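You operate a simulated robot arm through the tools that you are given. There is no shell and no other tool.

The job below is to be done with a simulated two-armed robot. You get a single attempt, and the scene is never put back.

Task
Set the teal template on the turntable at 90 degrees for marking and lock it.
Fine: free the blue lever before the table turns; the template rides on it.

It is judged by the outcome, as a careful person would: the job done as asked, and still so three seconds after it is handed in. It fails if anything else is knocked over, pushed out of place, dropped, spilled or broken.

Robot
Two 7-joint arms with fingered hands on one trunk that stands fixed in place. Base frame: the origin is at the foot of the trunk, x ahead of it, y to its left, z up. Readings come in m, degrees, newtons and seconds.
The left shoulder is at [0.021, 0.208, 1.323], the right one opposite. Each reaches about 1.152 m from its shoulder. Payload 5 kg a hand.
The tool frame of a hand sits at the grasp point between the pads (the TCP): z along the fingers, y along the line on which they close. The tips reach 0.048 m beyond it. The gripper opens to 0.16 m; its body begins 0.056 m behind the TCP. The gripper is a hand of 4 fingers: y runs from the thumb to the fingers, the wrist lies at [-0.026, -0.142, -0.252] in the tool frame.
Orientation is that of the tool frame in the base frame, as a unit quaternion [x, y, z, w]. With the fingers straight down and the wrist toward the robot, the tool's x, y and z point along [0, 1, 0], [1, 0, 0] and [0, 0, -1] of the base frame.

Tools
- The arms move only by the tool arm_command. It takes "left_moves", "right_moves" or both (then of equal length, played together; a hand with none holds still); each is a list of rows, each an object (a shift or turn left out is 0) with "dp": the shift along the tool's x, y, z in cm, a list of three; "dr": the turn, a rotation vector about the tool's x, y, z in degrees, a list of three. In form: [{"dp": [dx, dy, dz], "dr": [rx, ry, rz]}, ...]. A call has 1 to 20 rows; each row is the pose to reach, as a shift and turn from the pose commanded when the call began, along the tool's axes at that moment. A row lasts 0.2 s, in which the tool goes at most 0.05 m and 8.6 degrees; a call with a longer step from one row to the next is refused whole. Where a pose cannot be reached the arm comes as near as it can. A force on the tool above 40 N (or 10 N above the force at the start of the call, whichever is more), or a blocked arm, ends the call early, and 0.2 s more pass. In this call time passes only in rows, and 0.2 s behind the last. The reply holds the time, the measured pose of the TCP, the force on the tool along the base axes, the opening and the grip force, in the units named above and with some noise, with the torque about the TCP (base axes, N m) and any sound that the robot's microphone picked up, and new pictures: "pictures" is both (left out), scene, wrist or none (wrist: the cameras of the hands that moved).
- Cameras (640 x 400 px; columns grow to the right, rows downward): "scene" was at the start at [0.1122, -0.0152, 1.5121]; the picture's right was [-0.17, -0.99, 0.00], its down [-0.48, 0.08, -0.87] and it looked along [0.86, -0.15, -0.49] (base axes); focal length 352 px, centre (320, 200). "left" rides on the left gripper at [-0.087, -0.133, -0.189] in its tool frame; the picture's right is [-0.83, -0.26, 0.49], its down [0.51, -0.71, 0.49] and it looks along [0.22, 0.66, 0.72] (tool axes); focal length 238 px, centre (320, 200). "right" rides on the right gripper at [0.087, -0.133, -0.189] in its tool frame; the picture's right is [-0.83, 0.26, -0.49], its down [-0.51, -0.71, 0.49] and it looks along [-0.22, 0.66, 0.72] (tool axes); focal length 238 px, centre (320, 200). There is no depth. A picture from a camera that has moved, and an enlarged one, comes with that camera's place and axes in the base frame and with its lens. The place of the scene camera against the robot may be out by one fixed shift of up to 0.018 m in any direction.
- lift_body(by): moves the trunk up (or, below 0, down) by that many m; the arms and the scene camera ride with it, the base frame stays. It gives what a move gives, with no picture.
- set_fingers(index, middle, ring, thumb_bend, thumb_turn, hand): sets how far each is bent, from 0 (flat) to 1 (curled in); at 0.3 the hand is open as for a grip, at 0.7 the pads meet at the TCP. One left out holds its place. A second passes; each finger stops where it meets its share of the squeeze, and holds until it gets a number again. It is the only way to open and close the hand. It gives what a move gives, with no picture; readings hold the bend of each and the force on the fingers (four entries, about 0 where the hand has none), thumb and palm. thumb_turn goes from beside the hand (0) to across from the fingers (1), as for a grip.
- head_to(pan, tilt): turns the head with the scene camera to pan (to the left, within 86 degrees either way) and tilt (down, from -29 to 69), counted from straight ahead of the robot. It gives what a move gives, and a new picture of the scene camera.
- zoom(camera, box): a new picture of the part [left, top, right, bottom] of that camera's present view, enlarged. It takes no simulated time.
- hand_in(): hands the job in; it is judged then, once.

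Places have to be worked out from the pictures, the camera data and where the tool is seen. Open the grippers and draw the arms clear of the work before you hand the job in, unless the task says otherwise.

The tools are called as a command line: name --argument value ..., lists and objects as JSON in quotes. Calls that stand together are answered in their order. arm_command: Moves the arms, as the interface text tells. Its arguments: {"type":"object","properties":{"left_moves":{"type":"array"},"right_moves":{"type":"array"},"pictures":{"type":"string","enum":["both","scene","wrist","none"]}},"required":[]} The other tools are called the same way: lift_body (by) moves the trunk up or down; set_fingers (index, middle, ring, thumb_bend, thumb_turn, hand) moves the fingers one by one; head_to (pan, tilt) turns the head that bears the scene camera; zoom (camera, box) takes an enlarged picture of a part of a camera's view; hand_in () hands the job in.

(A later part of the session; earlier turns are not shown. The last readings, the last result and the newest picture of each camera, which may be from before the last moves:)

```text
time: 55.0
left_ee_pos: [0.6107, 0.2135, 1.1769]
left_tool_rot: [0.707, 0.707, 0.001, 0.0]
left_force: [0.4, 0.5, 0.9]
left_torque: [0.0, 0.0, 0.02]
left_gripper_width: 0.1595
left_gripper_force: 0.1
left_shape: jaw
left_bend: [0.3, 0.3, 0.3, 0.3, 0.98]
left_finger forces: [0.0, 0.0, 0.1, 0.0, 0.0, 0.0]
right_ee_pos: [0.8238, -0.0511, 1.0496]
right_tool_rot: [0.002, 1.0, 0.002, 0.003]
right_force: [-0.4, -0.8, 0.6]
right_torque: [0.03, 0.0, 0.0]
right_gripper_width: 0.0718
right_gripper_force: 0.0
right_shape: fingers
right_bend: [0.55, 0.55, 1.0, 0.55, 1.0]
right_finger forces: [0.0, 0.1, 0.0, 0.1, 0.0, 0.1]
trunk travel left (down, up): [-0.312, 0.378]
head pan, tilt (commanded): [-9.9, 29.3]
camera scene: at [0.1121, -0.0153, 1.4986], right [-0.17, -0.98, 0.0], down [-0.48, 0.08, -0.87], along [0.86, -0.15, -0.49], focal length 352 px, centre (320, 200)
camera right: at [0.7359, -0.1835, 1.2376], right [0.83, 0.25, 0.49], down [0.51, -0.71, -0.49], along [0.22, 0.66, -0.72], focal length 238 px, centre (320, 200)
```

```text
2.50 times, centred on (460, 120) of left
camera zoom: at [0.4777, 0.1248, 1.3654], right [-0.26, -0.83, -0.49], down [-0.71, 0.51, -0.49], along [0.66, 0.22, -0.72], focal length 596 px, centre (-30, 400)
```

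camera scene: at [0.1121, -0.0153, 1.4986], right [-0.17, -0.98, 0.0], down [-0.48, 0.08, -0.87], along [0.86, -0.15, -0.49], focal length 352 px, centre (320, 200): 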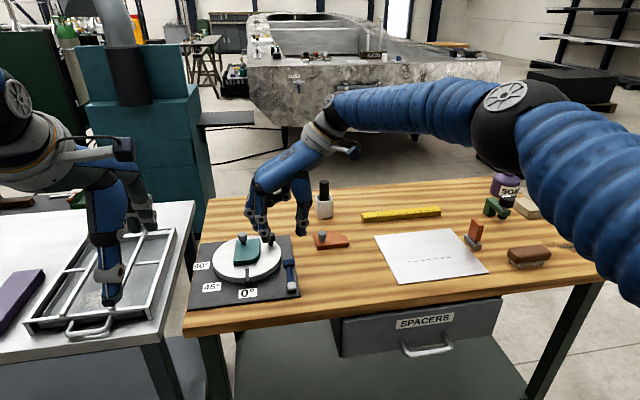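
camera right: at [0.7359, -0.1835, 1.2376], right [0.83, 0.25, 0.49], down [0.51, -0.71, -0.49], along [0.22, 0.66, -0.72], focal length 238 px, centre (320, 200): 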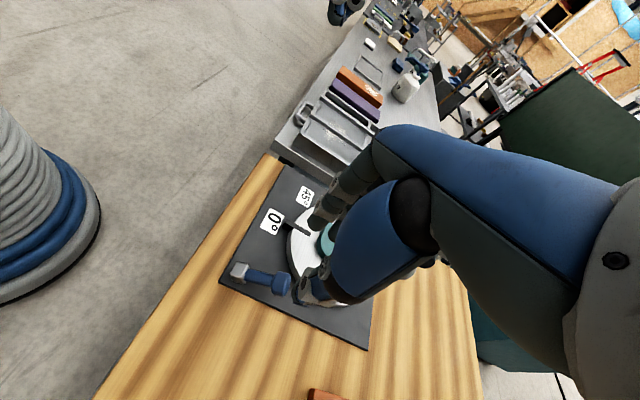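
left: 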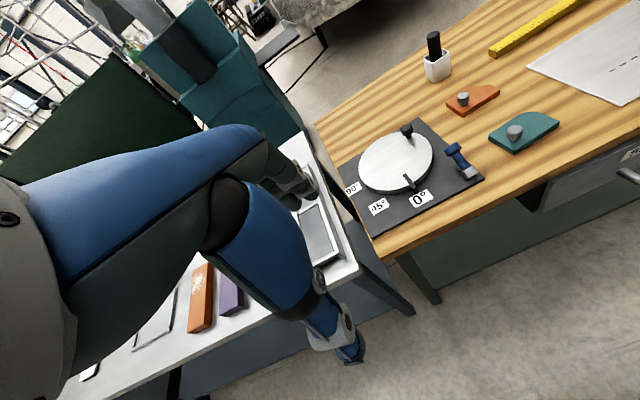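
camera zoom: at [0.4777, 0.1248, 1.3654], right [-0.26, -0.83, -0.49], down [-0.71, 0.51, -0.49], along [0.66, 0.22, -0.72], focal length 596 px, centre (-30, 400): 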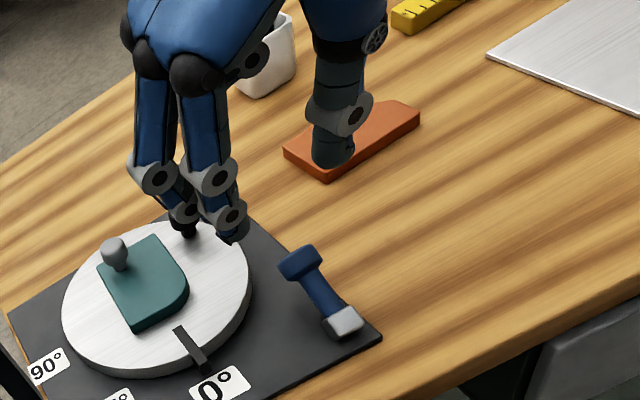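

The hand is above the lever with ring finger curled away. I descend to flank the lever head with index/middle on its left and thumb on its right.

arm_command --right_moves '[{"dp": [0, 0, 2.5]}, {"dp": [0, 0, 5.0]}, {"dp": [0, 0, 7.5]}, {"dp": [0, 0, 9.5]}]' --pictures "none"

zoom --camera "scene" --box '[260, 220, 340, 300]'

zoom --camera "left" --box '[400, 80, 500, 190]'

zoom --camera "right" --box '[200, 180, 380, 330]'

```text
time: 56.0
left_ee_pos: [0.6095, 0.2129, 1.1754]
left_tool_rot: [0.707, 0.707, -0.001, -0.001]
left_force: [0.4, -0.6, -0.6]
left_torque: [0.01, 0.03, 0.05]
left_gripper_width: 0.1598
left_gripper_force: 0.0
left_shape: jaw
left_bend: [0.3, 0.3, 0.3, 0.3, 0.98]
left_finger forces: [0.1, 0.0, 0.1, 0.0, 0.1, 0.1]
right_ee_pos: [0.8255, -0.0486, 0.9534]
right_tool_rot: [0.002, 1.0, 0.002, 0.002]
right_force: [0.8, -0.4, 0.1]
right_torque: [-0.06, 0.02, 0.03]
right_gripper_width: 0.0717
right_gripper_force: 0.1
right_shape: fingers
right_bend: [0.55, 0.55, 1.0, 0.55, 1.0]
right_finger forces: [0.0, 0.1, 0.0, 0.1, 0.0, 0.0]
trunk travel left (down, up): [-0.312, 0.378]
head pan, tilt (commanded): [-9.9, 29.3]
```

```text
5.00 times, centred on (300, 260) of scene
camera zoom: at [0.1127, -0.0151, 1.4985], right [-0.17, -0.99, 0.0], down [-0.48, 0.08, -0.87], along [0.86, -0.15, -0.49], focal length 1759 px, centre (420, -100)
```

zoom: 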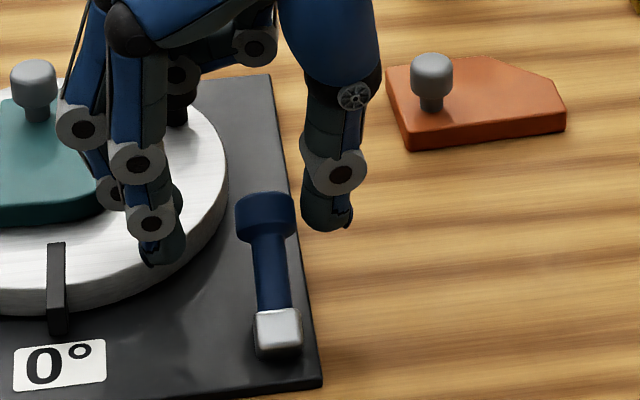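

```text
3.64 times, centred on (450, 135) of left
camera zoom: at [0.4783, 0.125, 1.3651], right [-0.26, -0.83, -0.49], down [-0.71, 0.51, -0.49], along [0.66, 0.22, -0.72], focal length 867 px, centre (-153, 436)
```

zoom: 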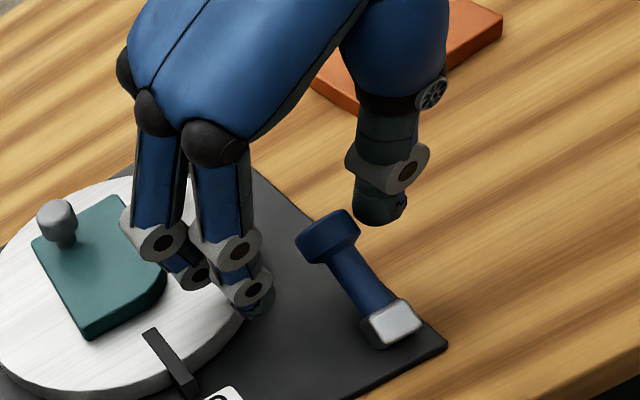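

```text
2.67 times, centred on (290, 255) of right
camera zoom: at [0.7365, -0.1812, 1.1421], right [0.83, 0.25, 0.49], down [0.51, -0.71, -0.49], along [0.22, 0.66, -0.72], focal length 636 px, centre (400, 53)
```

zoom: 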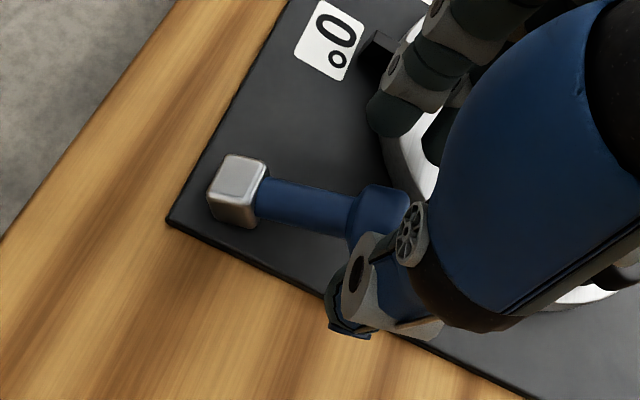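

The head lies closer to the thumb; I shift the hand 1 cm right and 3 mm toward me, then lower 6 mm.

arm_command --right_moves '[{"dp": [0.2, -0.5, 0]}, {"dp": [0.3, -1.0, 0]}, {"dp": [0.3, -1.0, 0.6]}]' --pictures "none"

set_fingers --hand "right" --index 0.63 --middle 0.63 --thumb_bend 0.63

zoom --camera "scene" --box '[265, 235, 325, 295]'

zoom --camera "left" --box '[410, 100, 500, 180]'

zoom --camera "right" --box '[220, 190, 360, 320]'

```text
time: 56.8
left_ee_pos: [0.6104, 0.2132, 1.1756]
left_tool_rot: [0.707, 0.707, -0.001, 0.0]
left_force: [0.0, 0.1, 0.2]
left_torque: [0.05, 0.04, 0.01]
left_gripper_width: 0.1598
left_gripper_force: 0.1
left_shape: jaw
left_bend: [0.3, 0.3, 0.3, 0.3, 0.98]
left_finger forces: [0.1, 0.0, 0.0, 0.1, 0.0, 0.1]
right_ee_pos: [0.8221, -0.0588, 0.9471]
right_tool_rot: [0.002, 1.0, 0.003, 0.002]
right_force: [0.5, 0.4, 0.6]
right_torque: [-0.01, 0.06, -0.01]
right_gripper_width: 0.0714
right_gripper_force: 0.1
right_shape: fingers
right_bend: [0.55, 0.55, 1.0, 0.55, 1.0]
right_finger forces: [0.0, 0.0, 0.0, 0.0, 0.1, 0.0]
trunk travel left (down, up): [-0.312, 0.378]
head pan, tilt (commanded): [-9.9, 29.3]
```

```text
time: 57.8
left_ee_pos: [0.6102, 0.2124, 1.1763]
left_tool_rot: [0.707, 0.707, 0.0, 0.0]
left_force: [0.1, 0.9, 0.2]
left_torque: [-0.01, 0.02, 0.0]
left_gripper_width: 0.1595
left_gripper_force: 0.0
left_shape: jaw
left_bend: [0.3, 0.3, 0.3, 0.3, 0.98]
left_finger forces: [0.1, 0.0, 0.1, 0.0, 0.1, 0.0]
right_ee_pos: [0.8227, -0.0585, 0.9476]
right_tool_rot: [0.002, 1.0, 0.003, 0.002]
right_force: [0.3, -0.6, 0.1]
right_torque: [-0.05, 0.01, -0.01]
right_gripper_width: 0.0413
right_gripper_force: 0.6
right_shape: fingers
right_bend: [0.63, 0.63, 1.0, 0.62, 1.0]
right_finger forces: [0.0, 0.1, 0.0, 0.0, 1.4, 0.1]
trunk travel left (down, up): [-0.312, 0.378]
head pan, tilt (commanded): [-9.9, 29.3]
```

```text
6.67 times, centred on (295, 265) of scene
camera zoom: at [0.1124, -0.0152, 1.4986], right [-0.17, -0.99, 0.0], down [-0.48, 0.08, -0.87], along [0.86, -0.15, -0.49], focal length 2345 px, centre (487, -233)
```

zoom: 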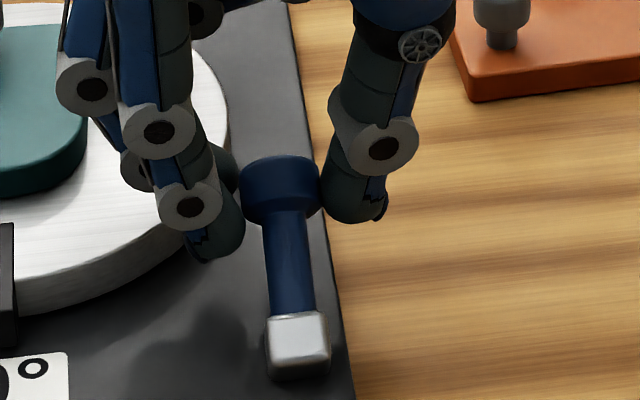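

```text
5.00 times, centred on (455, 140) of left
camera zoom: at [0.478, 0.1249, 1.3653], right [-0.26, -0.83, -0.49], down [-0.71, 0.51, -0.49], along [0.66, 0.22, -0.72], focal length 1192 px, centre (-355, 500)
```

zoom: 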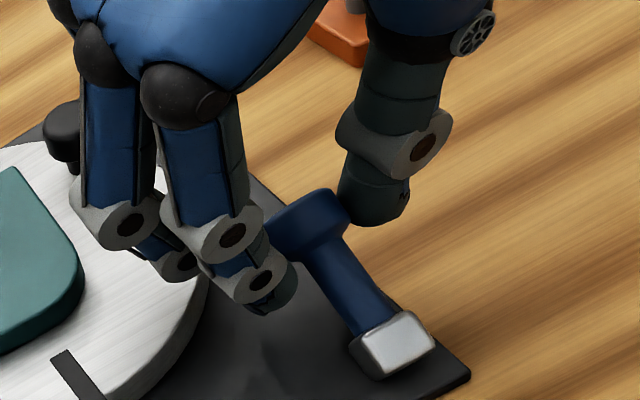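

```text
3.08 times, centred on (290, 255) of right
camera zoom: at [0.7334, -0.1921, 1.1365], right [0.83, 0.25, 0.49], down [0.51, -0.71, -0.49], along [0.22, 0.66, -0.72], focal length 733 px, centre (412, 31)
```

zoom: 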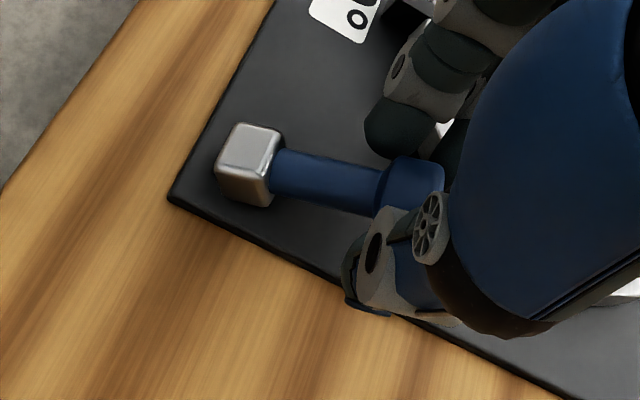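

The thumb touches the head's right side; index and middle are just left of it. I close the fingers to hold the head.

set_fingers --hand "right" --index 0.7 --middle 0.7 --thumb_bend 0.66

zoom --camera "scene" --box '[265, 235, 325, 295]'

zoom --camera "left" --box '[410, 100, 500, 180]'

```text
time: 58.8
left_ee_pos: [0.6089, 0.2137, 1.1757]
left_tool_rot: [0.707, 0.707, 0.0, 0.0]
left_force: [0.6, 0.7, 1.4]
left_torque: [-0.01, 0.01, 0.0]
left_gripper_width: 0.1596
left_gripper_force: 0.2
left_shape: jaw
left_bend: [0.3, 0.3, 0.3, 0.3, 0.98]
left_finger forces: [0.0, 0.0, 0.0, 0.0, 0.1, 0.0]
right_ee_pos: [0.8218, -0.0574, 0.9472]
right_tool_rot: [0.002, 1.0, 0.002, 0.003]
right_force: [0.1, 5.4, -1.2]
right_torque: [0.17, 0.0, 0.04]
right_gripper_width: 0.0357
right_gripper_force: 8.9
right_shape: fingers
right_bend: [0.66, 0.67, 1.0, 0.63, 1.0]
right_finger forces: [6.0, 6.1, 0.0, 0.0, 6.4, 0.1]
trunk travel left (down, up): [-0.312, 0.378]
head pan, tilt (commanded): [-9.9, 29.3]
```

```text
6.67 times, centred on (295, 265) of scene
camera zoom: at [0.1125, -0.0144, 1.4986], right [-0.17, -0.99, 0.0], down [-0.48, 0.08, -0.87], along [0.86, -0.15, -0.49], focal length 2345 px, centre (487, -233)
```

zoom: 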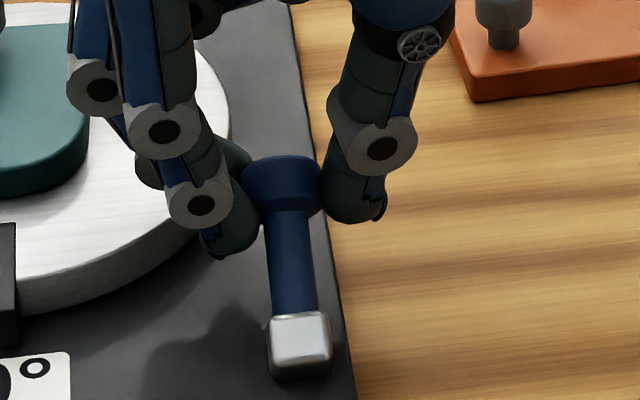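

```text
5.00 times, centred on (455, 140) of left
camera zoom: at [0.478, 0.1258, 1.3652], right [-0.26, -0.83, -0.49], down [-0.71, 0.51, -0.49], along [0.66, 0.22, -0.72], focal length 1192 px, centre (-355, 500)
```

zoom: 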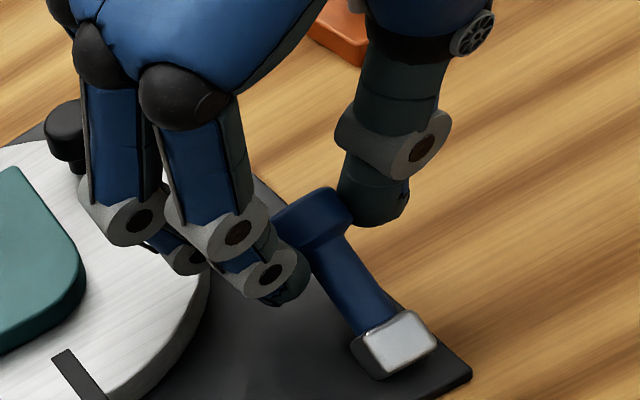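

The head is held with ~6 N per digit, and resists the ~5 N sideways imbalance. I try a small motion along the raising arc (toward me and up) and read the force.

arm_command --right_moves '[{"dp": [0.1, 0, -0.2]}, {"dp": [0.25, 0, -0.4]}, {"dp": [0.4, 0, -0.6]}, {"dp": [0.5, 0, -0.8]}]' --pictures "none"

zoom --camera "scene" --box '[265, 235, 325, 295]'

zoom --camera "left" --box '[410, 100, 500, 180]'

```text
time: 59.8
left_ee_pos: [0.6098, 0.214, 1.1757]
left_tool_rot: [0.708, 0.707, 0.0, 0.0]
left_force: [0.0, -0.5, -0.3]
left_torque: [-0.01, 0.03, -0.01]
left_gripper_width: 0.1596
left_gripper_force: 0.0
left_shape: jaw
left_bend: [0.3, 0.3, 0.3, 0.3, 0.98]
left_finger forces: [0.0, 0.1, 0.1, 0.0, 0.0, 0.0]
right_ee_pos: [0.8164, -0.0582, 0.9552]
right_tool_rot: [0.002, 1.0, 0.003, 0.001]
right_force: [0.5, 9.9, -3.0]
right_torque: [0.37, -0.17, 0.09]
right_gripper_width: 0.0356
right_gripper_force: 10.8
right_shape: fingers
right_bend: [0.66, 0.67, 1.0, 0.63, 1.0]
right_finger forces: [7.0, 9.2, 0.0, 0.1, 4.6, 0.1]
trunk travel left (down, up): [-0.312, 0.378]
head pan, tilt (commanded): [-9.9, 29.3]
```

```text
6.67 times, centred on (295, 265) of scene
camera zoom: at [0.1127, -0.0143, 1.4986], right [-0.17, -0.99, 0.0], down [-0.48, 0.08, -0.87], along [0.86, -0.15, -0.49], focal length 2345 px, centre (487, -233)
```

zoom: 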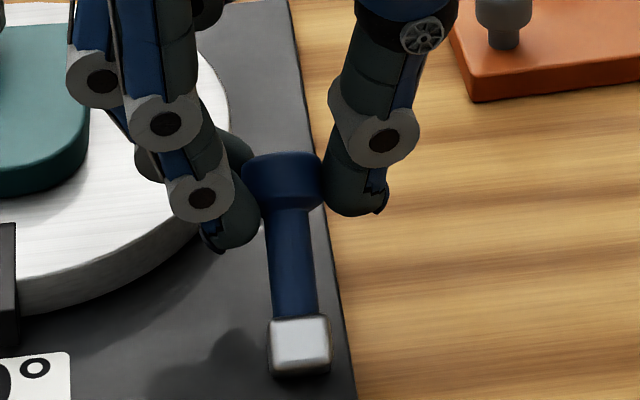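

```text
5.00 times, centred on (455, 140) of left
camera zoom: at [0.4782, 0.1259, 1.3651], right [-0.26, -0.83, -0.49], down [-0.71, 0.51, -0.49], along [0.66, 0.22, -0.72], focal length 1192 px, centre (-355, 500)
```

zoom: 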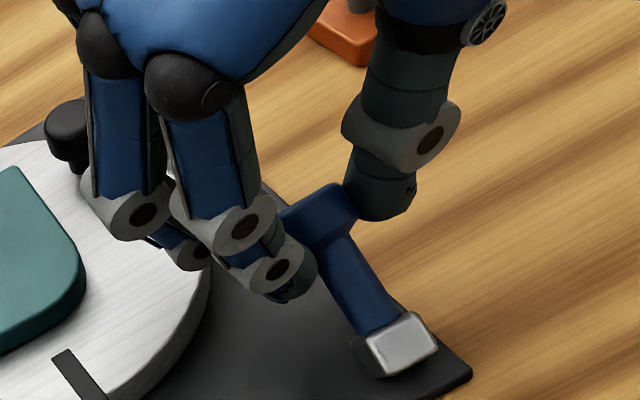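

The lever rotates up readily with the hand (force only ~3 N); its hinge is horizontal. I follow the arc on to the vertical position in small steps.

arm_command --right_moves '[{"dp": [0.5, 0, -0.5]}, {"dp": [1.0, 0, -0.9]}, {"dp": [1.6, 0, -1.3]}, {"dp": [2.1, 0, -1.6]}, {"dp": [2.7, 0, -1.8]}, {"dp": [3.2, 0, -2.0]}, {"dp": [3.8, 0, -2.1]}, {"dp": [4.4, 0, -2.15]}, {"dp": [4.9, 0, -2.2]}]' --pictures "none"

zoom --camera "scene" --box '[260, 220, 340, 300]'

zoom --camera "left" --box '[410, 90, 510, 190]'

zoom --camera "right" --box '[220, 190, 360, 320]'

```text
time: 61.8
left_ee_pos: [0.6096, 0.2135, 1.1767]
left_tool_rot: [0.707, 0.707, -0.001, 0.0]
left_force: [1.0, -0.5, 0.5]
left_torque: [0.02, 0.02, 0.02]
left_gripper_width: 0.1597
left_gripper_force: 0.0
left_shape: jaw
left_bend: [0.3, 0.3, 0.3, 0.3, 0.98]
left_finger forces: [0.1, 0.0, 0.0, 0.1, 0.0, 0.1]
right_ee_pos: [0.7684, -0.0592, 0.9782]
right_tool_rot: [0.001, 1.0, 0.003, 0.003]
right_force: [1.5, 7.8, 6.6]
right_torque: [0.36, -0.24, 0.05]
right_gripper_width: 0.0339
right_gripper_force: 10.0
right_shape: fingers
right_bend: [0.66, 0.67, 1.0, 0.63, 1.0]
right_finger forces: [5.7, 10.1, 0.0, 0.0, 5.4, 0.0]
trunk travel left (down, up): [-0.312, 0.378]
head pan, tilt (commanded): [-9.9, 29.3]
```

```text
5.00 times, centred on (300, 260) of scene
camera zoom: at [0.1119, -0.0144, 1.4986], right [-0.17, -0.99, 0.0], down [-0.48, 0.08, -0.87], along [0.86, -0.15, -0.49], focal length 1759 px, centre (420, -100)
```

zoom: 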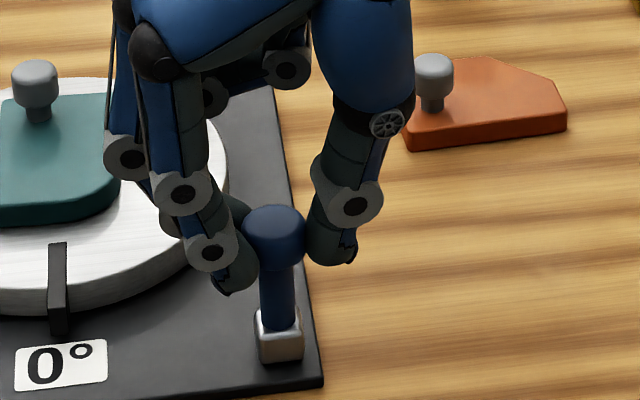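

```text
4.00 times, centred on (460, 140) of left
camera zoom: at [0.4775, 0.1258, 1.3654], right [-0.26, -0.83, -0.49], down [-0.71, 0.51, -0.49], along [0.66, 0.22, -0.72], focal length 953 px, centre (-240, 440)
```

zoom: 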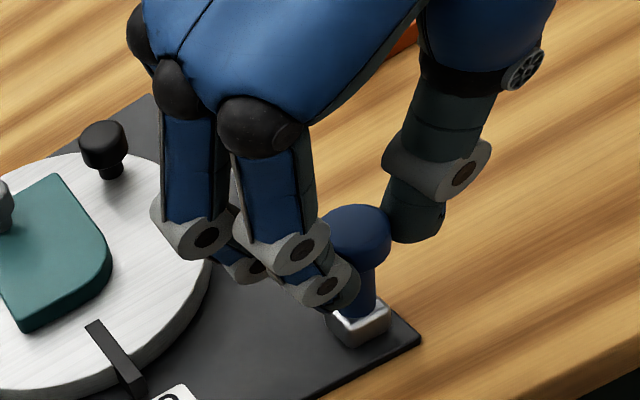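

```text
3.08 times, centred on (290, 255) of right
camera zoom: at [0.6794, -0.1919, 1.1663], right [0.83, 0.25, 0.49], down [0.51, -0.71, -0.49], along [0.22, 0.66, -0.72], focal length 733 px, centre (412, 31)
```

zoom: 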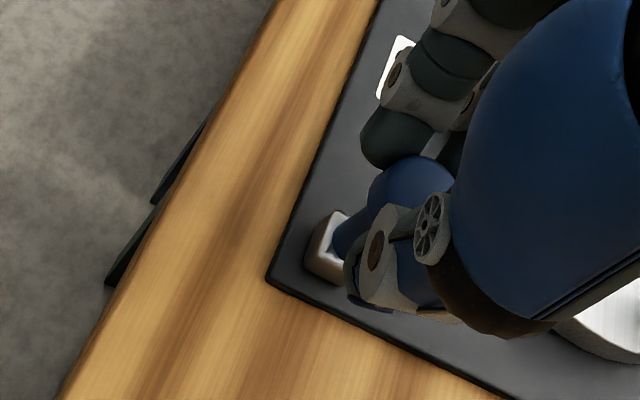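

The lever now stands upright, confirming a horizontal hinge. I continue the arc over toward me, watching for its end stop.

arm_command --right_moves '[{"dp": [0.5, 0, 0.05]}, {"dp": [1.1, 0, 0.15]}, {"dp": [1.65, 0, 0.3]}, {"dp": [2.2, 0, 0.5]}, {"dp": [2.7, 0, 0.7]}, {"dp": [3.2, 0, 0.95]}]' --pictures "none"

zoom --camera "scene" --box '[260, 220, 340, 300]'

zoom --camera "left" --box '[410, 90, 510, 190]'

```text
time: 63.2
left_ee_pos: [0.6101, 0.2126, 1.1765]
left_tool_rot: [0.707, 0.707, 0.0, 0.0]
left_force: [0.9, -0.5, -0.1]
left_torque: [-0.02, 0.0, 0.0]
left_gripper_width: 0.1595
left_gripper_force: 0.1
left_shape: jaw
left_bend: [0.3, 0.3, 0.3, 0.3, 0.98]
left_finger forces: [0.0, 0.0, 0.0, 0.0, 0.1, 0.1]
right_ee_pos: [0.7365, -0.0613, 0.968]
right_tool_rot: [0.001, 1.0, 0.002, 0.002]
right_force: [0.0, 3.9, -1.4]
right_torque: [0.08, 0.04, 0.08]
right_gripper_width: 0.021
right_gripper_force: 1.9
right_shape: fingers
right_bend: [0.7, 0.68, 1.0, 0.66, 1.0]
right_finger forces: [0.1, 3.5, 0.0, 0.1, 0.1, 0.0]
trunk travel left (down, up): [-0.312, 0.378]
head pan, tilt (commanded): [-9.9, 29.3]
```

```text
5.00 times, centred on (300, 260) of scene
camera zoom: at [0.1123, -0.0151, 1.4986], right [-0.17, -0.98, 0.0], down [-0.48, 0.08, -0.87], along [0.86, -0.15, -0.49], focal length 1759 px, centre (420, -100)
```

zoom: 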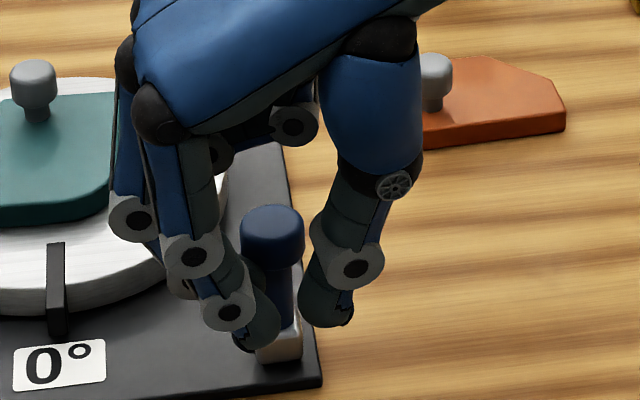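

```text
4.00 times, centred on (460, 140) of left
camera zoom: at [0.4779, 0.1249, 1.3652], right [-0.26, -0.83, -0.49], down [-0.71, 0.51, -0.49], along [0.66, 0.22, -0.72], focal length 953 px, centre (-240, 440)
```

zoom: 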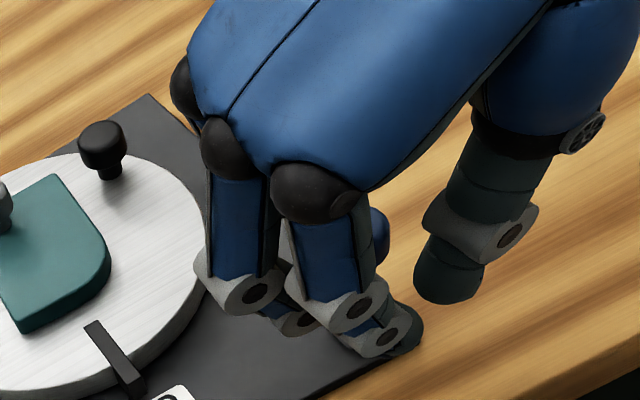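

The lever stayed upright while the hand slid past it, so upright looks like its far stop (free position). I open the fingers and lift clear, then inspect the lever.

set_fingers --hand "right" --index 0.5 --middle 0.5 --thumb_bend 0.5

arm_command --right_moves '[{"dp": [0.5, 0, -1.0]}, {"dp": [0.8, 0, -3.0]}, {"dp": [0.8, -1, -6.0]}, {"dp": [0.8, -4, -9.0]}, {"dp": [0.8, -8, -10.0]}]' --pictures "none"

zoom --camera "scene" --box '[200, 210, 340, 310]'

zoom --camera "left" --box '[410, 110, 500, 190]'

zoom --camera "right" --box '[150, 170, 350, 330]'

```text
time: 64.2
left_ee_pos: [0.6092, 0.2119, 1.1769]
left_tool_rot: [0.707, 0.707, -0.001, 0.0]
left_force: [-0.1, 0.7, -0.1]
left_torque: [0.02, -0.01, 0.02]
left_gripper_width: 0.1597
left_gripper_force: 0.1
left_shape: jaw
left_bend: [0.3, 0.3, 0.3, 0.3, 0.98]
left_finger forces: [0.0, 0.0, 0.0, 0.0, 0.1, 0.0]
right_ee_pos: [0.7362, -0.0585, 0.967]
right_tool_rot: [0.001, 1.0, 0.003, 0.004]
right_force: [0.3, -0.1, 0.5]
right_torque: [0.0, 0.01, -0.01]
right_gripper_width: 0.0905
right_gripper_force: 0.1
right_shape: fingers
right_bend: [0.5, 0.5, 1.0, 0.5, 1.0]
right_finger forces: [0.0, 0.0, 0.0, 0.0, 0.1, 0.0]
trunk travel left (down, up): [-0.312, 0.378]
head pan, tilt (commanded): [-9.9, 29.3]
```

```text
time: 65.4
left_ee_pos: [0.6099, 0.2122, 1.1771]
left_tool_rot: [0.707, 0.707, 0.0, 0.0]
left_force: [0.1, -1.2, 0.4]
left_torque: [0.11, -0.02, 0.04]
left_gripper_width: 0.1596
left_gripper_force: 0.0
left_shape: jaw
left_bend: [0.3, 0.3, 0.3, 0.3, 0.98]
left_finger forces: [0.0, 0.0, 0.1, 0.0, 0.1, 0.0]
right_ee_pos: [0.7276, -0.1408, 1.0683]
right_tool_rot: [0.001, 1.0, 0.004, 0.003]
right_force: [0.2, -0.8, 1.1]
right_torque: [0.01, 0.0, -0.01]
right_gripper_width: 0.0908
right_gripper_force: 0.1
right_shape: fingers
right_bend: [0.5, 0.5, 1.0, 0.5, 1.0]
right_finger forces: [0.0, 0.1, 0.1, 0.1, 0.0, 0.1]
trunk travel left (down, up): [-0.312, 0.378]
head pan, tilt (commanded): [-9.9, 29.3]
```

```text
4.00 times, centred on (270, 260) of scene
camera zoom: at [0.1123, -0.0169, 1.4986], right [-0.17, -0.99, 0.0], down [-0.48, 0.09, -0.87], along [0.86, -0.15, -0.49], focal length 1407 px, centre (520, -40)
```

zoom: 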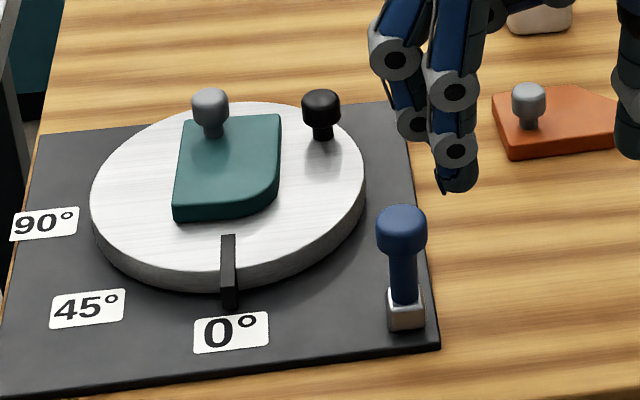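

```text
5.00 times, centred on (455, 150) of left
camera zoom: at [0.4777, 0.1235, 1.3654], right [-0.26, -0.83, -0.49], down [-0.71, 0.51, -0.49], along [0.66, 0.22, -0.72], focal length 1192 px, centre (-355, 450)
```

zoom: 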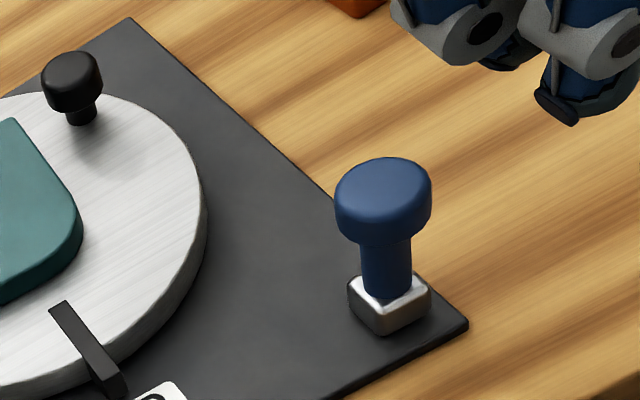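

```text
2.50 times, centred on (250, 250) of right
camera zoom: at [0.6387, -0.2742, 1.256], right [0.83, 0.25, 0.49], down [0.51, -0.71, -0.49], along [0.22, 0.66, -0.72], focal length 596 px, centre (495, 75)
```

zoom: 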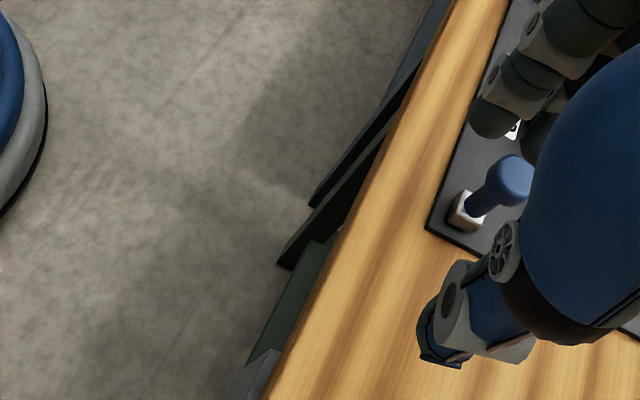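

The lever stands upright on its block — freed as far as it goes. Now I'll prepare to turn the table by its black knob (head near (0.950, -0.017, 0.917)). First I test in the air whether the right hand can reach the knob's end position with the hand turned along by 90°.

arm_command --right_moves '[{"dp": [-0.6, 0.8, -0.5], "dr": [0, 0, 8]}, {"dp": [-1.2, 1.6, -1], "dr": [0, 0, 16]}, {"dp": [-1.9, 2.4, -2], "dr": [0, 0, 24]}, {"dp": [-2.5, 3.3, -2], "dr": [0, 0, 32]}, {"dp": [-3.1, 4.1, -2], "dr": [0, 0, 40]}, {"dp": [-3.7, 4.9, -2], "dr": [0, 0, 48]}, {"dp": [-4.4, 5.7, -2], "dr": [0, 0, 56]}, {"dp": [-5.0, 6.5, -2], "dr": [0, 0, 64]}, {"dp": [-5.6, 7.3, -2], "dr": [0, 0, 72]}, {"dp": [-6.2, 8.2, -2], "dr": [0, 0, 80]}, {"dp": [-6.9, 9.0, -2], "dr": [0, 0, 88]}, {"dp": [-7.5, 9.8, -2], "dr": [0, 0, 96]}, {"dp": [-8.1, 10.6, -2], "dr": [0, 0, 104]}, {"dp": [-8.7, 11.4, -2], "dr": [0, 0, 112]}, {"dp": [-9.4, 12.2, -2], "dr": [0, 0, 120]}, {"dp": [-10.0, 13.1, -2], "dr": [0, 0, 128]}, {"dp": [-10.6, 13.9, -2], "dr": [0, 0, 136]}, {"dp": [-11.2, 14.7, -2], "dr": [0, 0, 144]}, {"dp": [-11.2, 14.7, -2], "dr": [0, 0, 150]}]' --pictures "both"

```text
time: 69.4
left_ee_pos: [0.6091, 0.2125, 1.1765]
left_tool_rot: [0.708, 0.707, 0.0, 0.0]
left_force: [-0.4, 0.1, -0.4]
left_torque: [0.03, 0.03, 0.0]
left_gripper_width: 0.16
left_gripper_force: 0.0
left_shape: jaw
left_bend: [0.3, 0.3, 0.3, 0.3, 0.98]
left_finger forces: [0.0, 0.0, 0.0, 0.1, 0.1, 0.0]
right_ee_pos: [0.8407, 0.006, 1.0876]
right_tool_rot: [0.967, 0.256, 0.004, -0.001]
right_force: [0.5, -0.4, -0.6]
right_torque: [0.01, -0.01, -0.01]
right_gripper_width: 0.0909
right_gripper_force: 0.1
right_shape: fingers
right_bend: [0.5, 0.5, 1.0, 0.5, 1.0]
right_finger forces: [0.0, 0.0, 0.0, 0.1, 0.0, 0.1]
trunk travel left (down, up): [-0.312, 0.378]
head pan, tilt (commanded): [-9.9, 29.3]
camera scene: at [0.1125, -0.0151, 1.4986], right [-0.17, -0.98, 0.0], down [-0.48, 0.08, -0.87], along [0.86, -0.15, -0.49], focal length 352 px, centre (320, 200)
camera right: at [0.8488, 0.1641, 1.2791], right [-0.6, -0.64, 0.48], down [-0.79, 0.37, -0.49], along [0.14, -0.67, -0.73], focal length 238 px, centre (320, 200)
```

scene: 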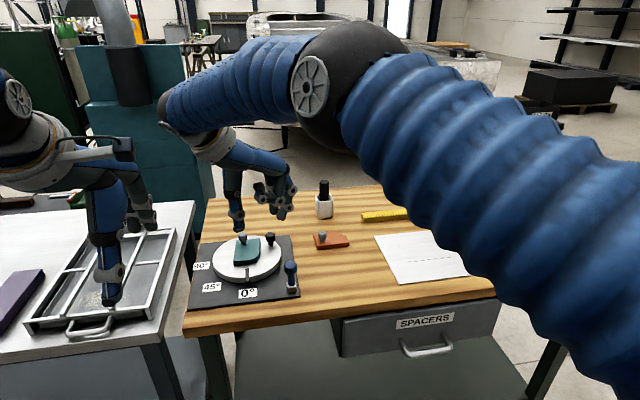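
right: 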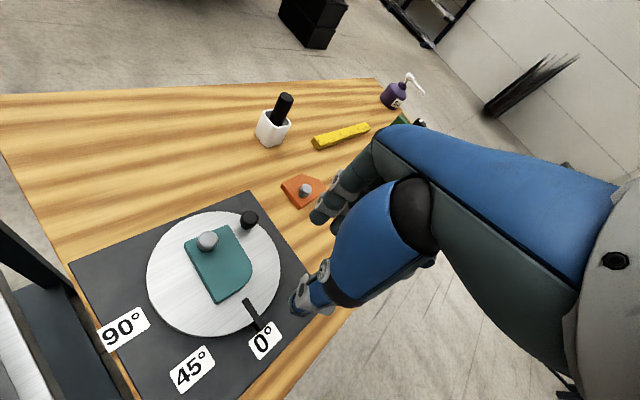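

The right hand reaches yaw −60° at the knob's end position without trouble. I test a further 30° so the hand could turn fully with the table (yaw 0° → −90°).

arm_command --right_moves '[{"dr": [0, 0, 8]}, {"dr": [0, 0, 16]}, {"dr": [0, 0, 24]}, {"dr": [0, 0, 30]}]' --pictures "wrist"

```text
time: 70.4
left_ee_pos: [0.6072, 0.218, 1.1771]
left_tool_rot: [0.704, 0.71, -0.002, 0.001]
left_force: [-1.2, 0.8, -0.2]
left_torque: [-0.11, -0.12, 0.03]
left_gripper_width: 0.16
left_gripper_force: 0.0
left_shape: jaw
left_bend: [0.3, 0.3, 0.3, 0.3, 0.97]
left_finger forces: [0.0, 0.0, 0.1, 0.0, 0.0, 0.1]
right_ee_pos: [0.8113, -0.0515, 1.1088]
right_tool_rot: [1.0, 0.006, 0.009, -0.001]
right_force: [0.1, -2.1, 4.1]
right_torque: [0.32, 0.07, 0.01]
right_gripper_width: 0.0904
right_gripper_force: 0.0
right_shape: fingers
right_bend: [0.5, 0.5, 1.0, 0.5, 1.0]
right_finger forces: [0.1, 0.0, 0.0, 0.0, 0.0, 0.0]
right hand out of reach, approached as far as the arm can: row 2, 3, 4
trunk travel left (down, up): [-0.312, 0.378]
head pan, tilt (commanded): [-9.9, 29.3]
stopped in row 4 (right hand): the force on the tool passed its limit at 71 N (the readings are from after the stop); the commanded pose is now the measured one
camera right: at [0.8927, 0.0828, 1.2995], right [-0.84, -0.27, 0.47], down [-0.51, 0.7, -0.5], along [-0.2, -0.66, -0.73], focal length 238 px, centre (320, 200)
```

right: 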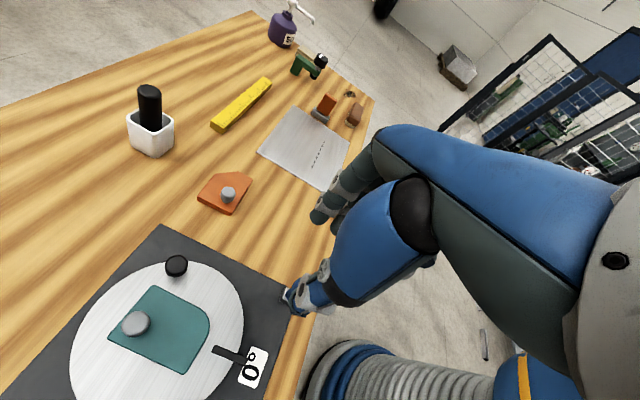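

Beyond −60° the arm ran out of range and bumped something (71 N reading, now relaxing); I look at the whole scene before doing anything else.

head_to --pan -9.9 --tilt 35

zoom --camera "left" --box '[0, 0, 640, 400]'

```text
time: 71.1
left_ee_pos: [0.61, 0.2174, 1.1767]
left_tool_rot: [0.705, 0.71, -0.002, 0.0]
left_force: [-0.2, 0.4, -0.4]
left_torque: [-0.05, 0.03, -0.04]
left_gripper_width: 0.1596
left_gripper_force: 0.2
left_shape: jaw
left_bend: [0.3, 0.3, 0.3, 0.3, 0.97]
left_finger forces: [0.1, 0.1, 0.1, 0.1, 0.0, 0.0]
right_ee_pos: [0.8118, -0.0449, 1.1054]
right_tool_rot: [1.0, 0.01, 0.007, -0.002]
right_force: [-0.4, 0.9, -0.8]
right_torque: [-0.06, 0.06, 0.0]
right_gripper_width: 0.0908
right_gripper_force: 0.1
right_shape: fingers
right_bend: [0.5, 0.5, 1.0, 0.5, 1.0]
right_finger forces: [0.0, 0.0, 0.0, 0.1, 0.0, 0.1]
trunk travel left (down, up): [-0.312, 0.378]
head pan, tilt (commanded): [-9.9, 35.0]
camera scene: at [0.11, -0.014, 1.4896], right [-0.17, -0.99, 0.0], down [-0.57, 0.1, -0.82], along [0.81, -0.14, -0.57], focal length 352 px, centre (320, 200)
```

scene: 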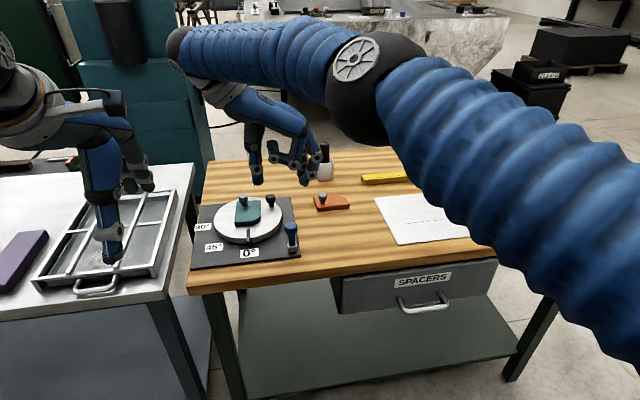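

```text
1.00 times, centred on (320, 200) of left (not enlarged: the box is as wide or as high as the picture)
camera zoom: at [0.4783, 0.1295, 1.3653], right [-0.25, -0.84, -0.48], down [-0.71, 0.5, -0.49], along [0.65, 0.22, -0.72], focal length 238 px, centre (320, 200)
```

zoom: 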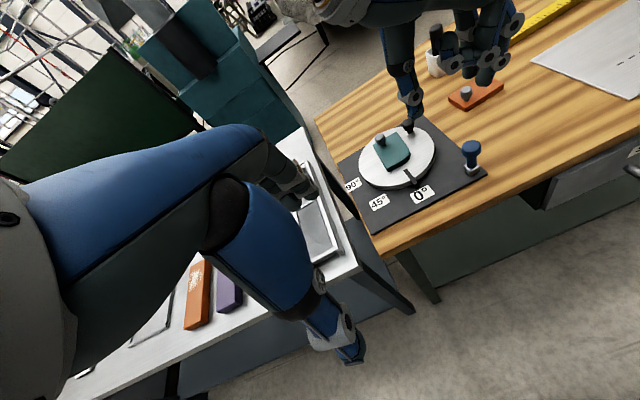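

Nothing on the table was disturbed; the right forearm most likely brushed the left hand. I swing the right hand back to yaw 0 toward the black knob (high up), then move the left hand further left and up out of the way.

arm_command --right_moves '[{"dp": [1.3, -0.2, 0], "dr": [0, 0, -8]}, {"dp": [2.6, -0.4, 0], "dr": [0, 0, -16]}, {"dp": [3.9, -0.7, 0], "dr": [0, 0, -24]}, {"dp": [5.2, -0.9, 0], "dr": [0, 0, -32]}, {"dp": [6.5, -1.1, 0], "dr": [0, 0, -40]}, {"dp": [7.8, -1.3, 0], "dr": [0, 0, -48]}, {"dp": [9.1, -1.5, 0], "dr": [0, 0, -56]}, {"dp": [10.4, -1.8, 0], "dr": [0, 0, -64]}, {"dp": [11.7, -2.0, 0], "dr": [0, 0, -72]}, {"dp": [13.0, -2.2, 0], "dr": [0, 0, -80]}, {"dp": [14.3, -2.4, 0], "dr": [0, 0, -87]}, {"dp": [14.5, -2.4, 0], "dr": [0, 0, -89]}]' --pictures "none"

arm_command --left_moves '[{"dp": [2, -0.5, -1]}, {"dp": [4, -1, -2]}, {"dp": [6, -1.5, -3]}, {"dp": [8, -2, -4]}, {"dp": [10, -3, -5]}, {"dp": [12, -4, -6]}]' --pictures "both"

```text
time: 73.7
left_ee_pos: [0.6088, 0.2179, 1.1755]
left_tool_rot: [0.704, 0.71, -0.001, 0.001]
left_force: [-0.4, 0.6, 1.1]
left_torque: [-0.04, 0.01, -0.03]
left_gripper_width: 0.1598
left_gripper_force: 0.1
left_shape: jaw
left_bend: [0.3, 0.3, 0.3, 0.3, 0.97]
left_finger forces: [0.0, 0.0, 0.0, 0.0, 0.0, 0.0]
right_ee_pos: [0.9566, -0.0194, 1.1081]
right_tool_rot: [0.706, 0.708, 0.007, 0.005]
right_force: [0.4, -0.2, 0.2]
right_torque: [0.01, -0.02, -0.01]
right_gripper_width: 0.0908
right_gripper_force: 0.0
right_shape: fingers
right_bend: [0.5, 0.5, 1.0, 0.5, 1.0]
right_finger forces: [0.0, 0.1, 0.0, 0.0, 0.0, 0.1]
trunk travel left (down, up): [-0.312, 0.378]
head pan, tilt (commanded): [-9.9, 35.0]
```

```text
time: 75.1
left_ee_pos: [0.5625, 0.3311, 1.222]
left_tool_rot: [0.701, 0.713, -0.019, -0.02]
left_force: [0.5, -0.9, 1.8]
left_torque: [0.04, 0.04, 0.06]
left_gripper_width: 0.1602
left_gripper_force: 0.1
left_shape: jaw
left_bend: [0.3, 0.3, 0.3, 0.3, 0.97]
left_finger forces: [0.0, 0.0, 0.0, 0.0, 0.0, 0.0]
left hand out of reach, approached as far as the arm can: row 5, 6
right_ee_pos: [0.9568, -0.0213, 1.1088]
right_tool_rot: [0.707, 0.708, 0.007, 0.004]
right_force: [0.1, -1.0, 1.4]
right_torque: [0.11, 0.01, 0.04]
right_gripper_width: 0.0909
right_gripper_force: 0.0
right_shape: fingers
right_bend: [0.5, 0.5, 1.0, 0.5, 1.0]
right_finger forces: [0.0, 0.0, 0.0, 0.0, 0.0, 0.1]
trunk travel left (down, up): [-0.312, 0.378]
head pan, tilt (commanded): [-9.9, 35.0]
camera scene: at [0.1093, -0.0155, 1.4897], right [-0.17, -0.98, 0.0], down [-0.57, 0.1, -0.82], along [0.81, -0.14, -0.57], focal length 352 px, centre (320, 200)
camera left: at [0.441, 0.2398, 1.4177], right [-0.27, -0.84, -0.48], down [-0.74, 0.5, -0.45], along [0.61, 0.23, -0.76], focal length 238 px, centre (320, 200)
```

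scene: 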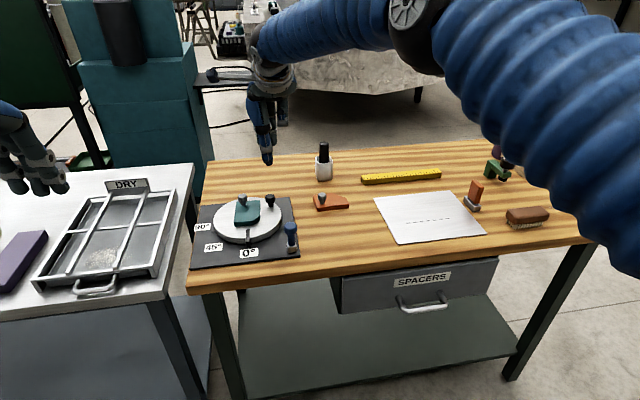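
left: 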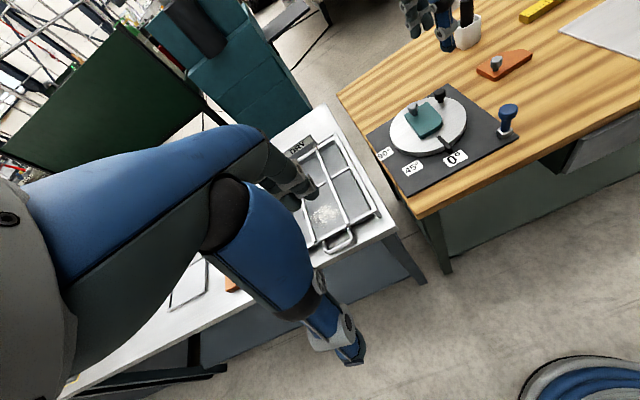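

The left hand is clear and all objects stand as before. The right hand is above the black knob at yaw 0; I set the digits to the pre-grip opening and descend to just above grip height.

set_fingers --hand "right" --index 0.56 --middle 0.56 --thumb_bend 0.56

arm_command --right_moves '[{"dp": [0, 0, 3]}, {"dp": [0, 0, 6]}, {"dp": [0, 0, 9]}, {"dp": [0, 0, 11.5]}, {"dp": [0, 0, 13.5]}, {"dp": [0, 0, 14.7]}]' --pictures "none"

zoom --camera "scene" --box '[230, 160, 310, 240]'

zoom --camera "left" --box '[400, 40, 500, 140]'

zoom --camera "right" --box '[200, 180, 380, 330]'

```text
time: 76.1
left_ee_pos: [0.5616, 0.3306, 1.2226]
left_tool_rot: [0.699, 0.714, -0.019, -0.019]
left_force: [0.8, -0.2, 0.3]
left_torque: [0.01, 0.01, -0.01]
left_gripper_width: 0.1601
left_gripper_force: 0.0
left_shape: jaw
left_bend: [0.3, 0.3, 0.3, 0.3, 0.97]
left_finger forces: [0.1, 0.0, 0.0, 0.0, 0.0, 0.1]
right_ee_pos: [0.9568, -0.0213, 1.108]
right_tool_rot: [0.706, 0.708, 0.007, 0.003]
right_force: [0.1, 0.2, -0.4]
right_torque: [0.0, 0.03, 0.01]
right_gripper_width: 0.0672
right_gripper_force: 0.2
right_shape: fingers
right_bend: [0.56, 0.56, 1.0, 0.56, 1.0]
right_finger forces: [0.1, 0.0, 0.1, 0.0, 0.1, 0.0]
trunk travel left (down, up): [-0.312, 0.378]
head pan, tilt (commanded): [-9.9, 35.0]
```

```text
time: 77.5
left_ee_pos: [0.5615, 0.3306, 1.2221]
left_tool_rot: [0.699, 0.714, -0.019, -0.019]
left_force: [-0.5, 0.5, -0.8]
left_torque: [-0.02, 0.03, -0.02]
left_gripper_width: 0.16
left_gripper_force: 0.1
left_shape: jaw
left_bend: [0.3, 0.3, 0.3, 0.3, 0.97]
left_finger forces: [0.0, 0.0, 0.1, 0.1, 0.0, 0.1]
right_ee_pos: [0.9581, -0.0172, 0.96]
right_tool_rot: [0.706, 0.708, 0.006, 0.004]
right_force: [0.0, 0.1, -0.9]
right_torque: [-0.01, 0.04, -0.01]
right_gripper_width: 0.0674
right_gripper_force: 0.1
right_shape: fingers
right_bend: [0.56, 0.56, 1.0, 0.56, 1.0]
right_finger forces: [0.0, 0.0, 0.0, 0.0, 0.1, 0.0]
trunk travel left (down, up): [-0.312, 0.378]
head pan, tilt (commanded): [-9.9, 35.0]
```

```text
5.00 times, centred on (270, 200) of scene
camera zoom: at [0.1101, -0.0145, 1.4896], right [-0.17, -0.99, 0.0], down [-0.57, 0.1, -0.82], along [0.81, -0.14, -0.57], focal length 1759 px, centre (570, 200)
```

zoom: 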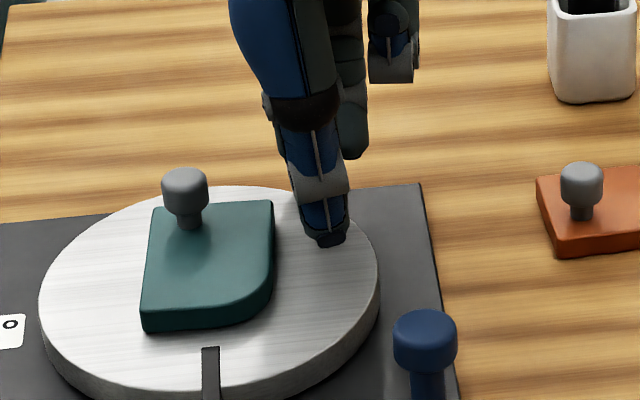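

```text
4.00 times, centred on (450, 90) of left
camera zoom: at [0.4422, 0.2405, 1.4171], right [-0.27, -0.84, -0.47], down [-0.75, 0.49, -0.45], along [0.61, 0.23, -0.76], focal length 953 px, centre (-200, 640)
```

zoom: 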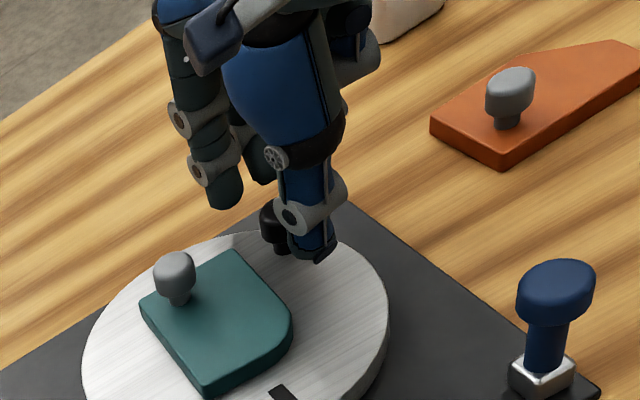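

```text
2.67 times, centred on (290, 255) of right
camera zoom: at [0.8223, 0.0692, 1.1474], right [0.25, -0.84, 0.49], down [-0.7, -0.51, -0.5], along [0.67, -0.21, -0.71], focal length 636 px, centre (400, 53)
```

zoom: 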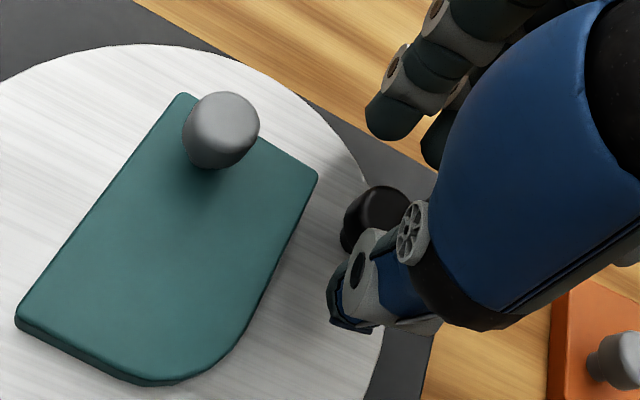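

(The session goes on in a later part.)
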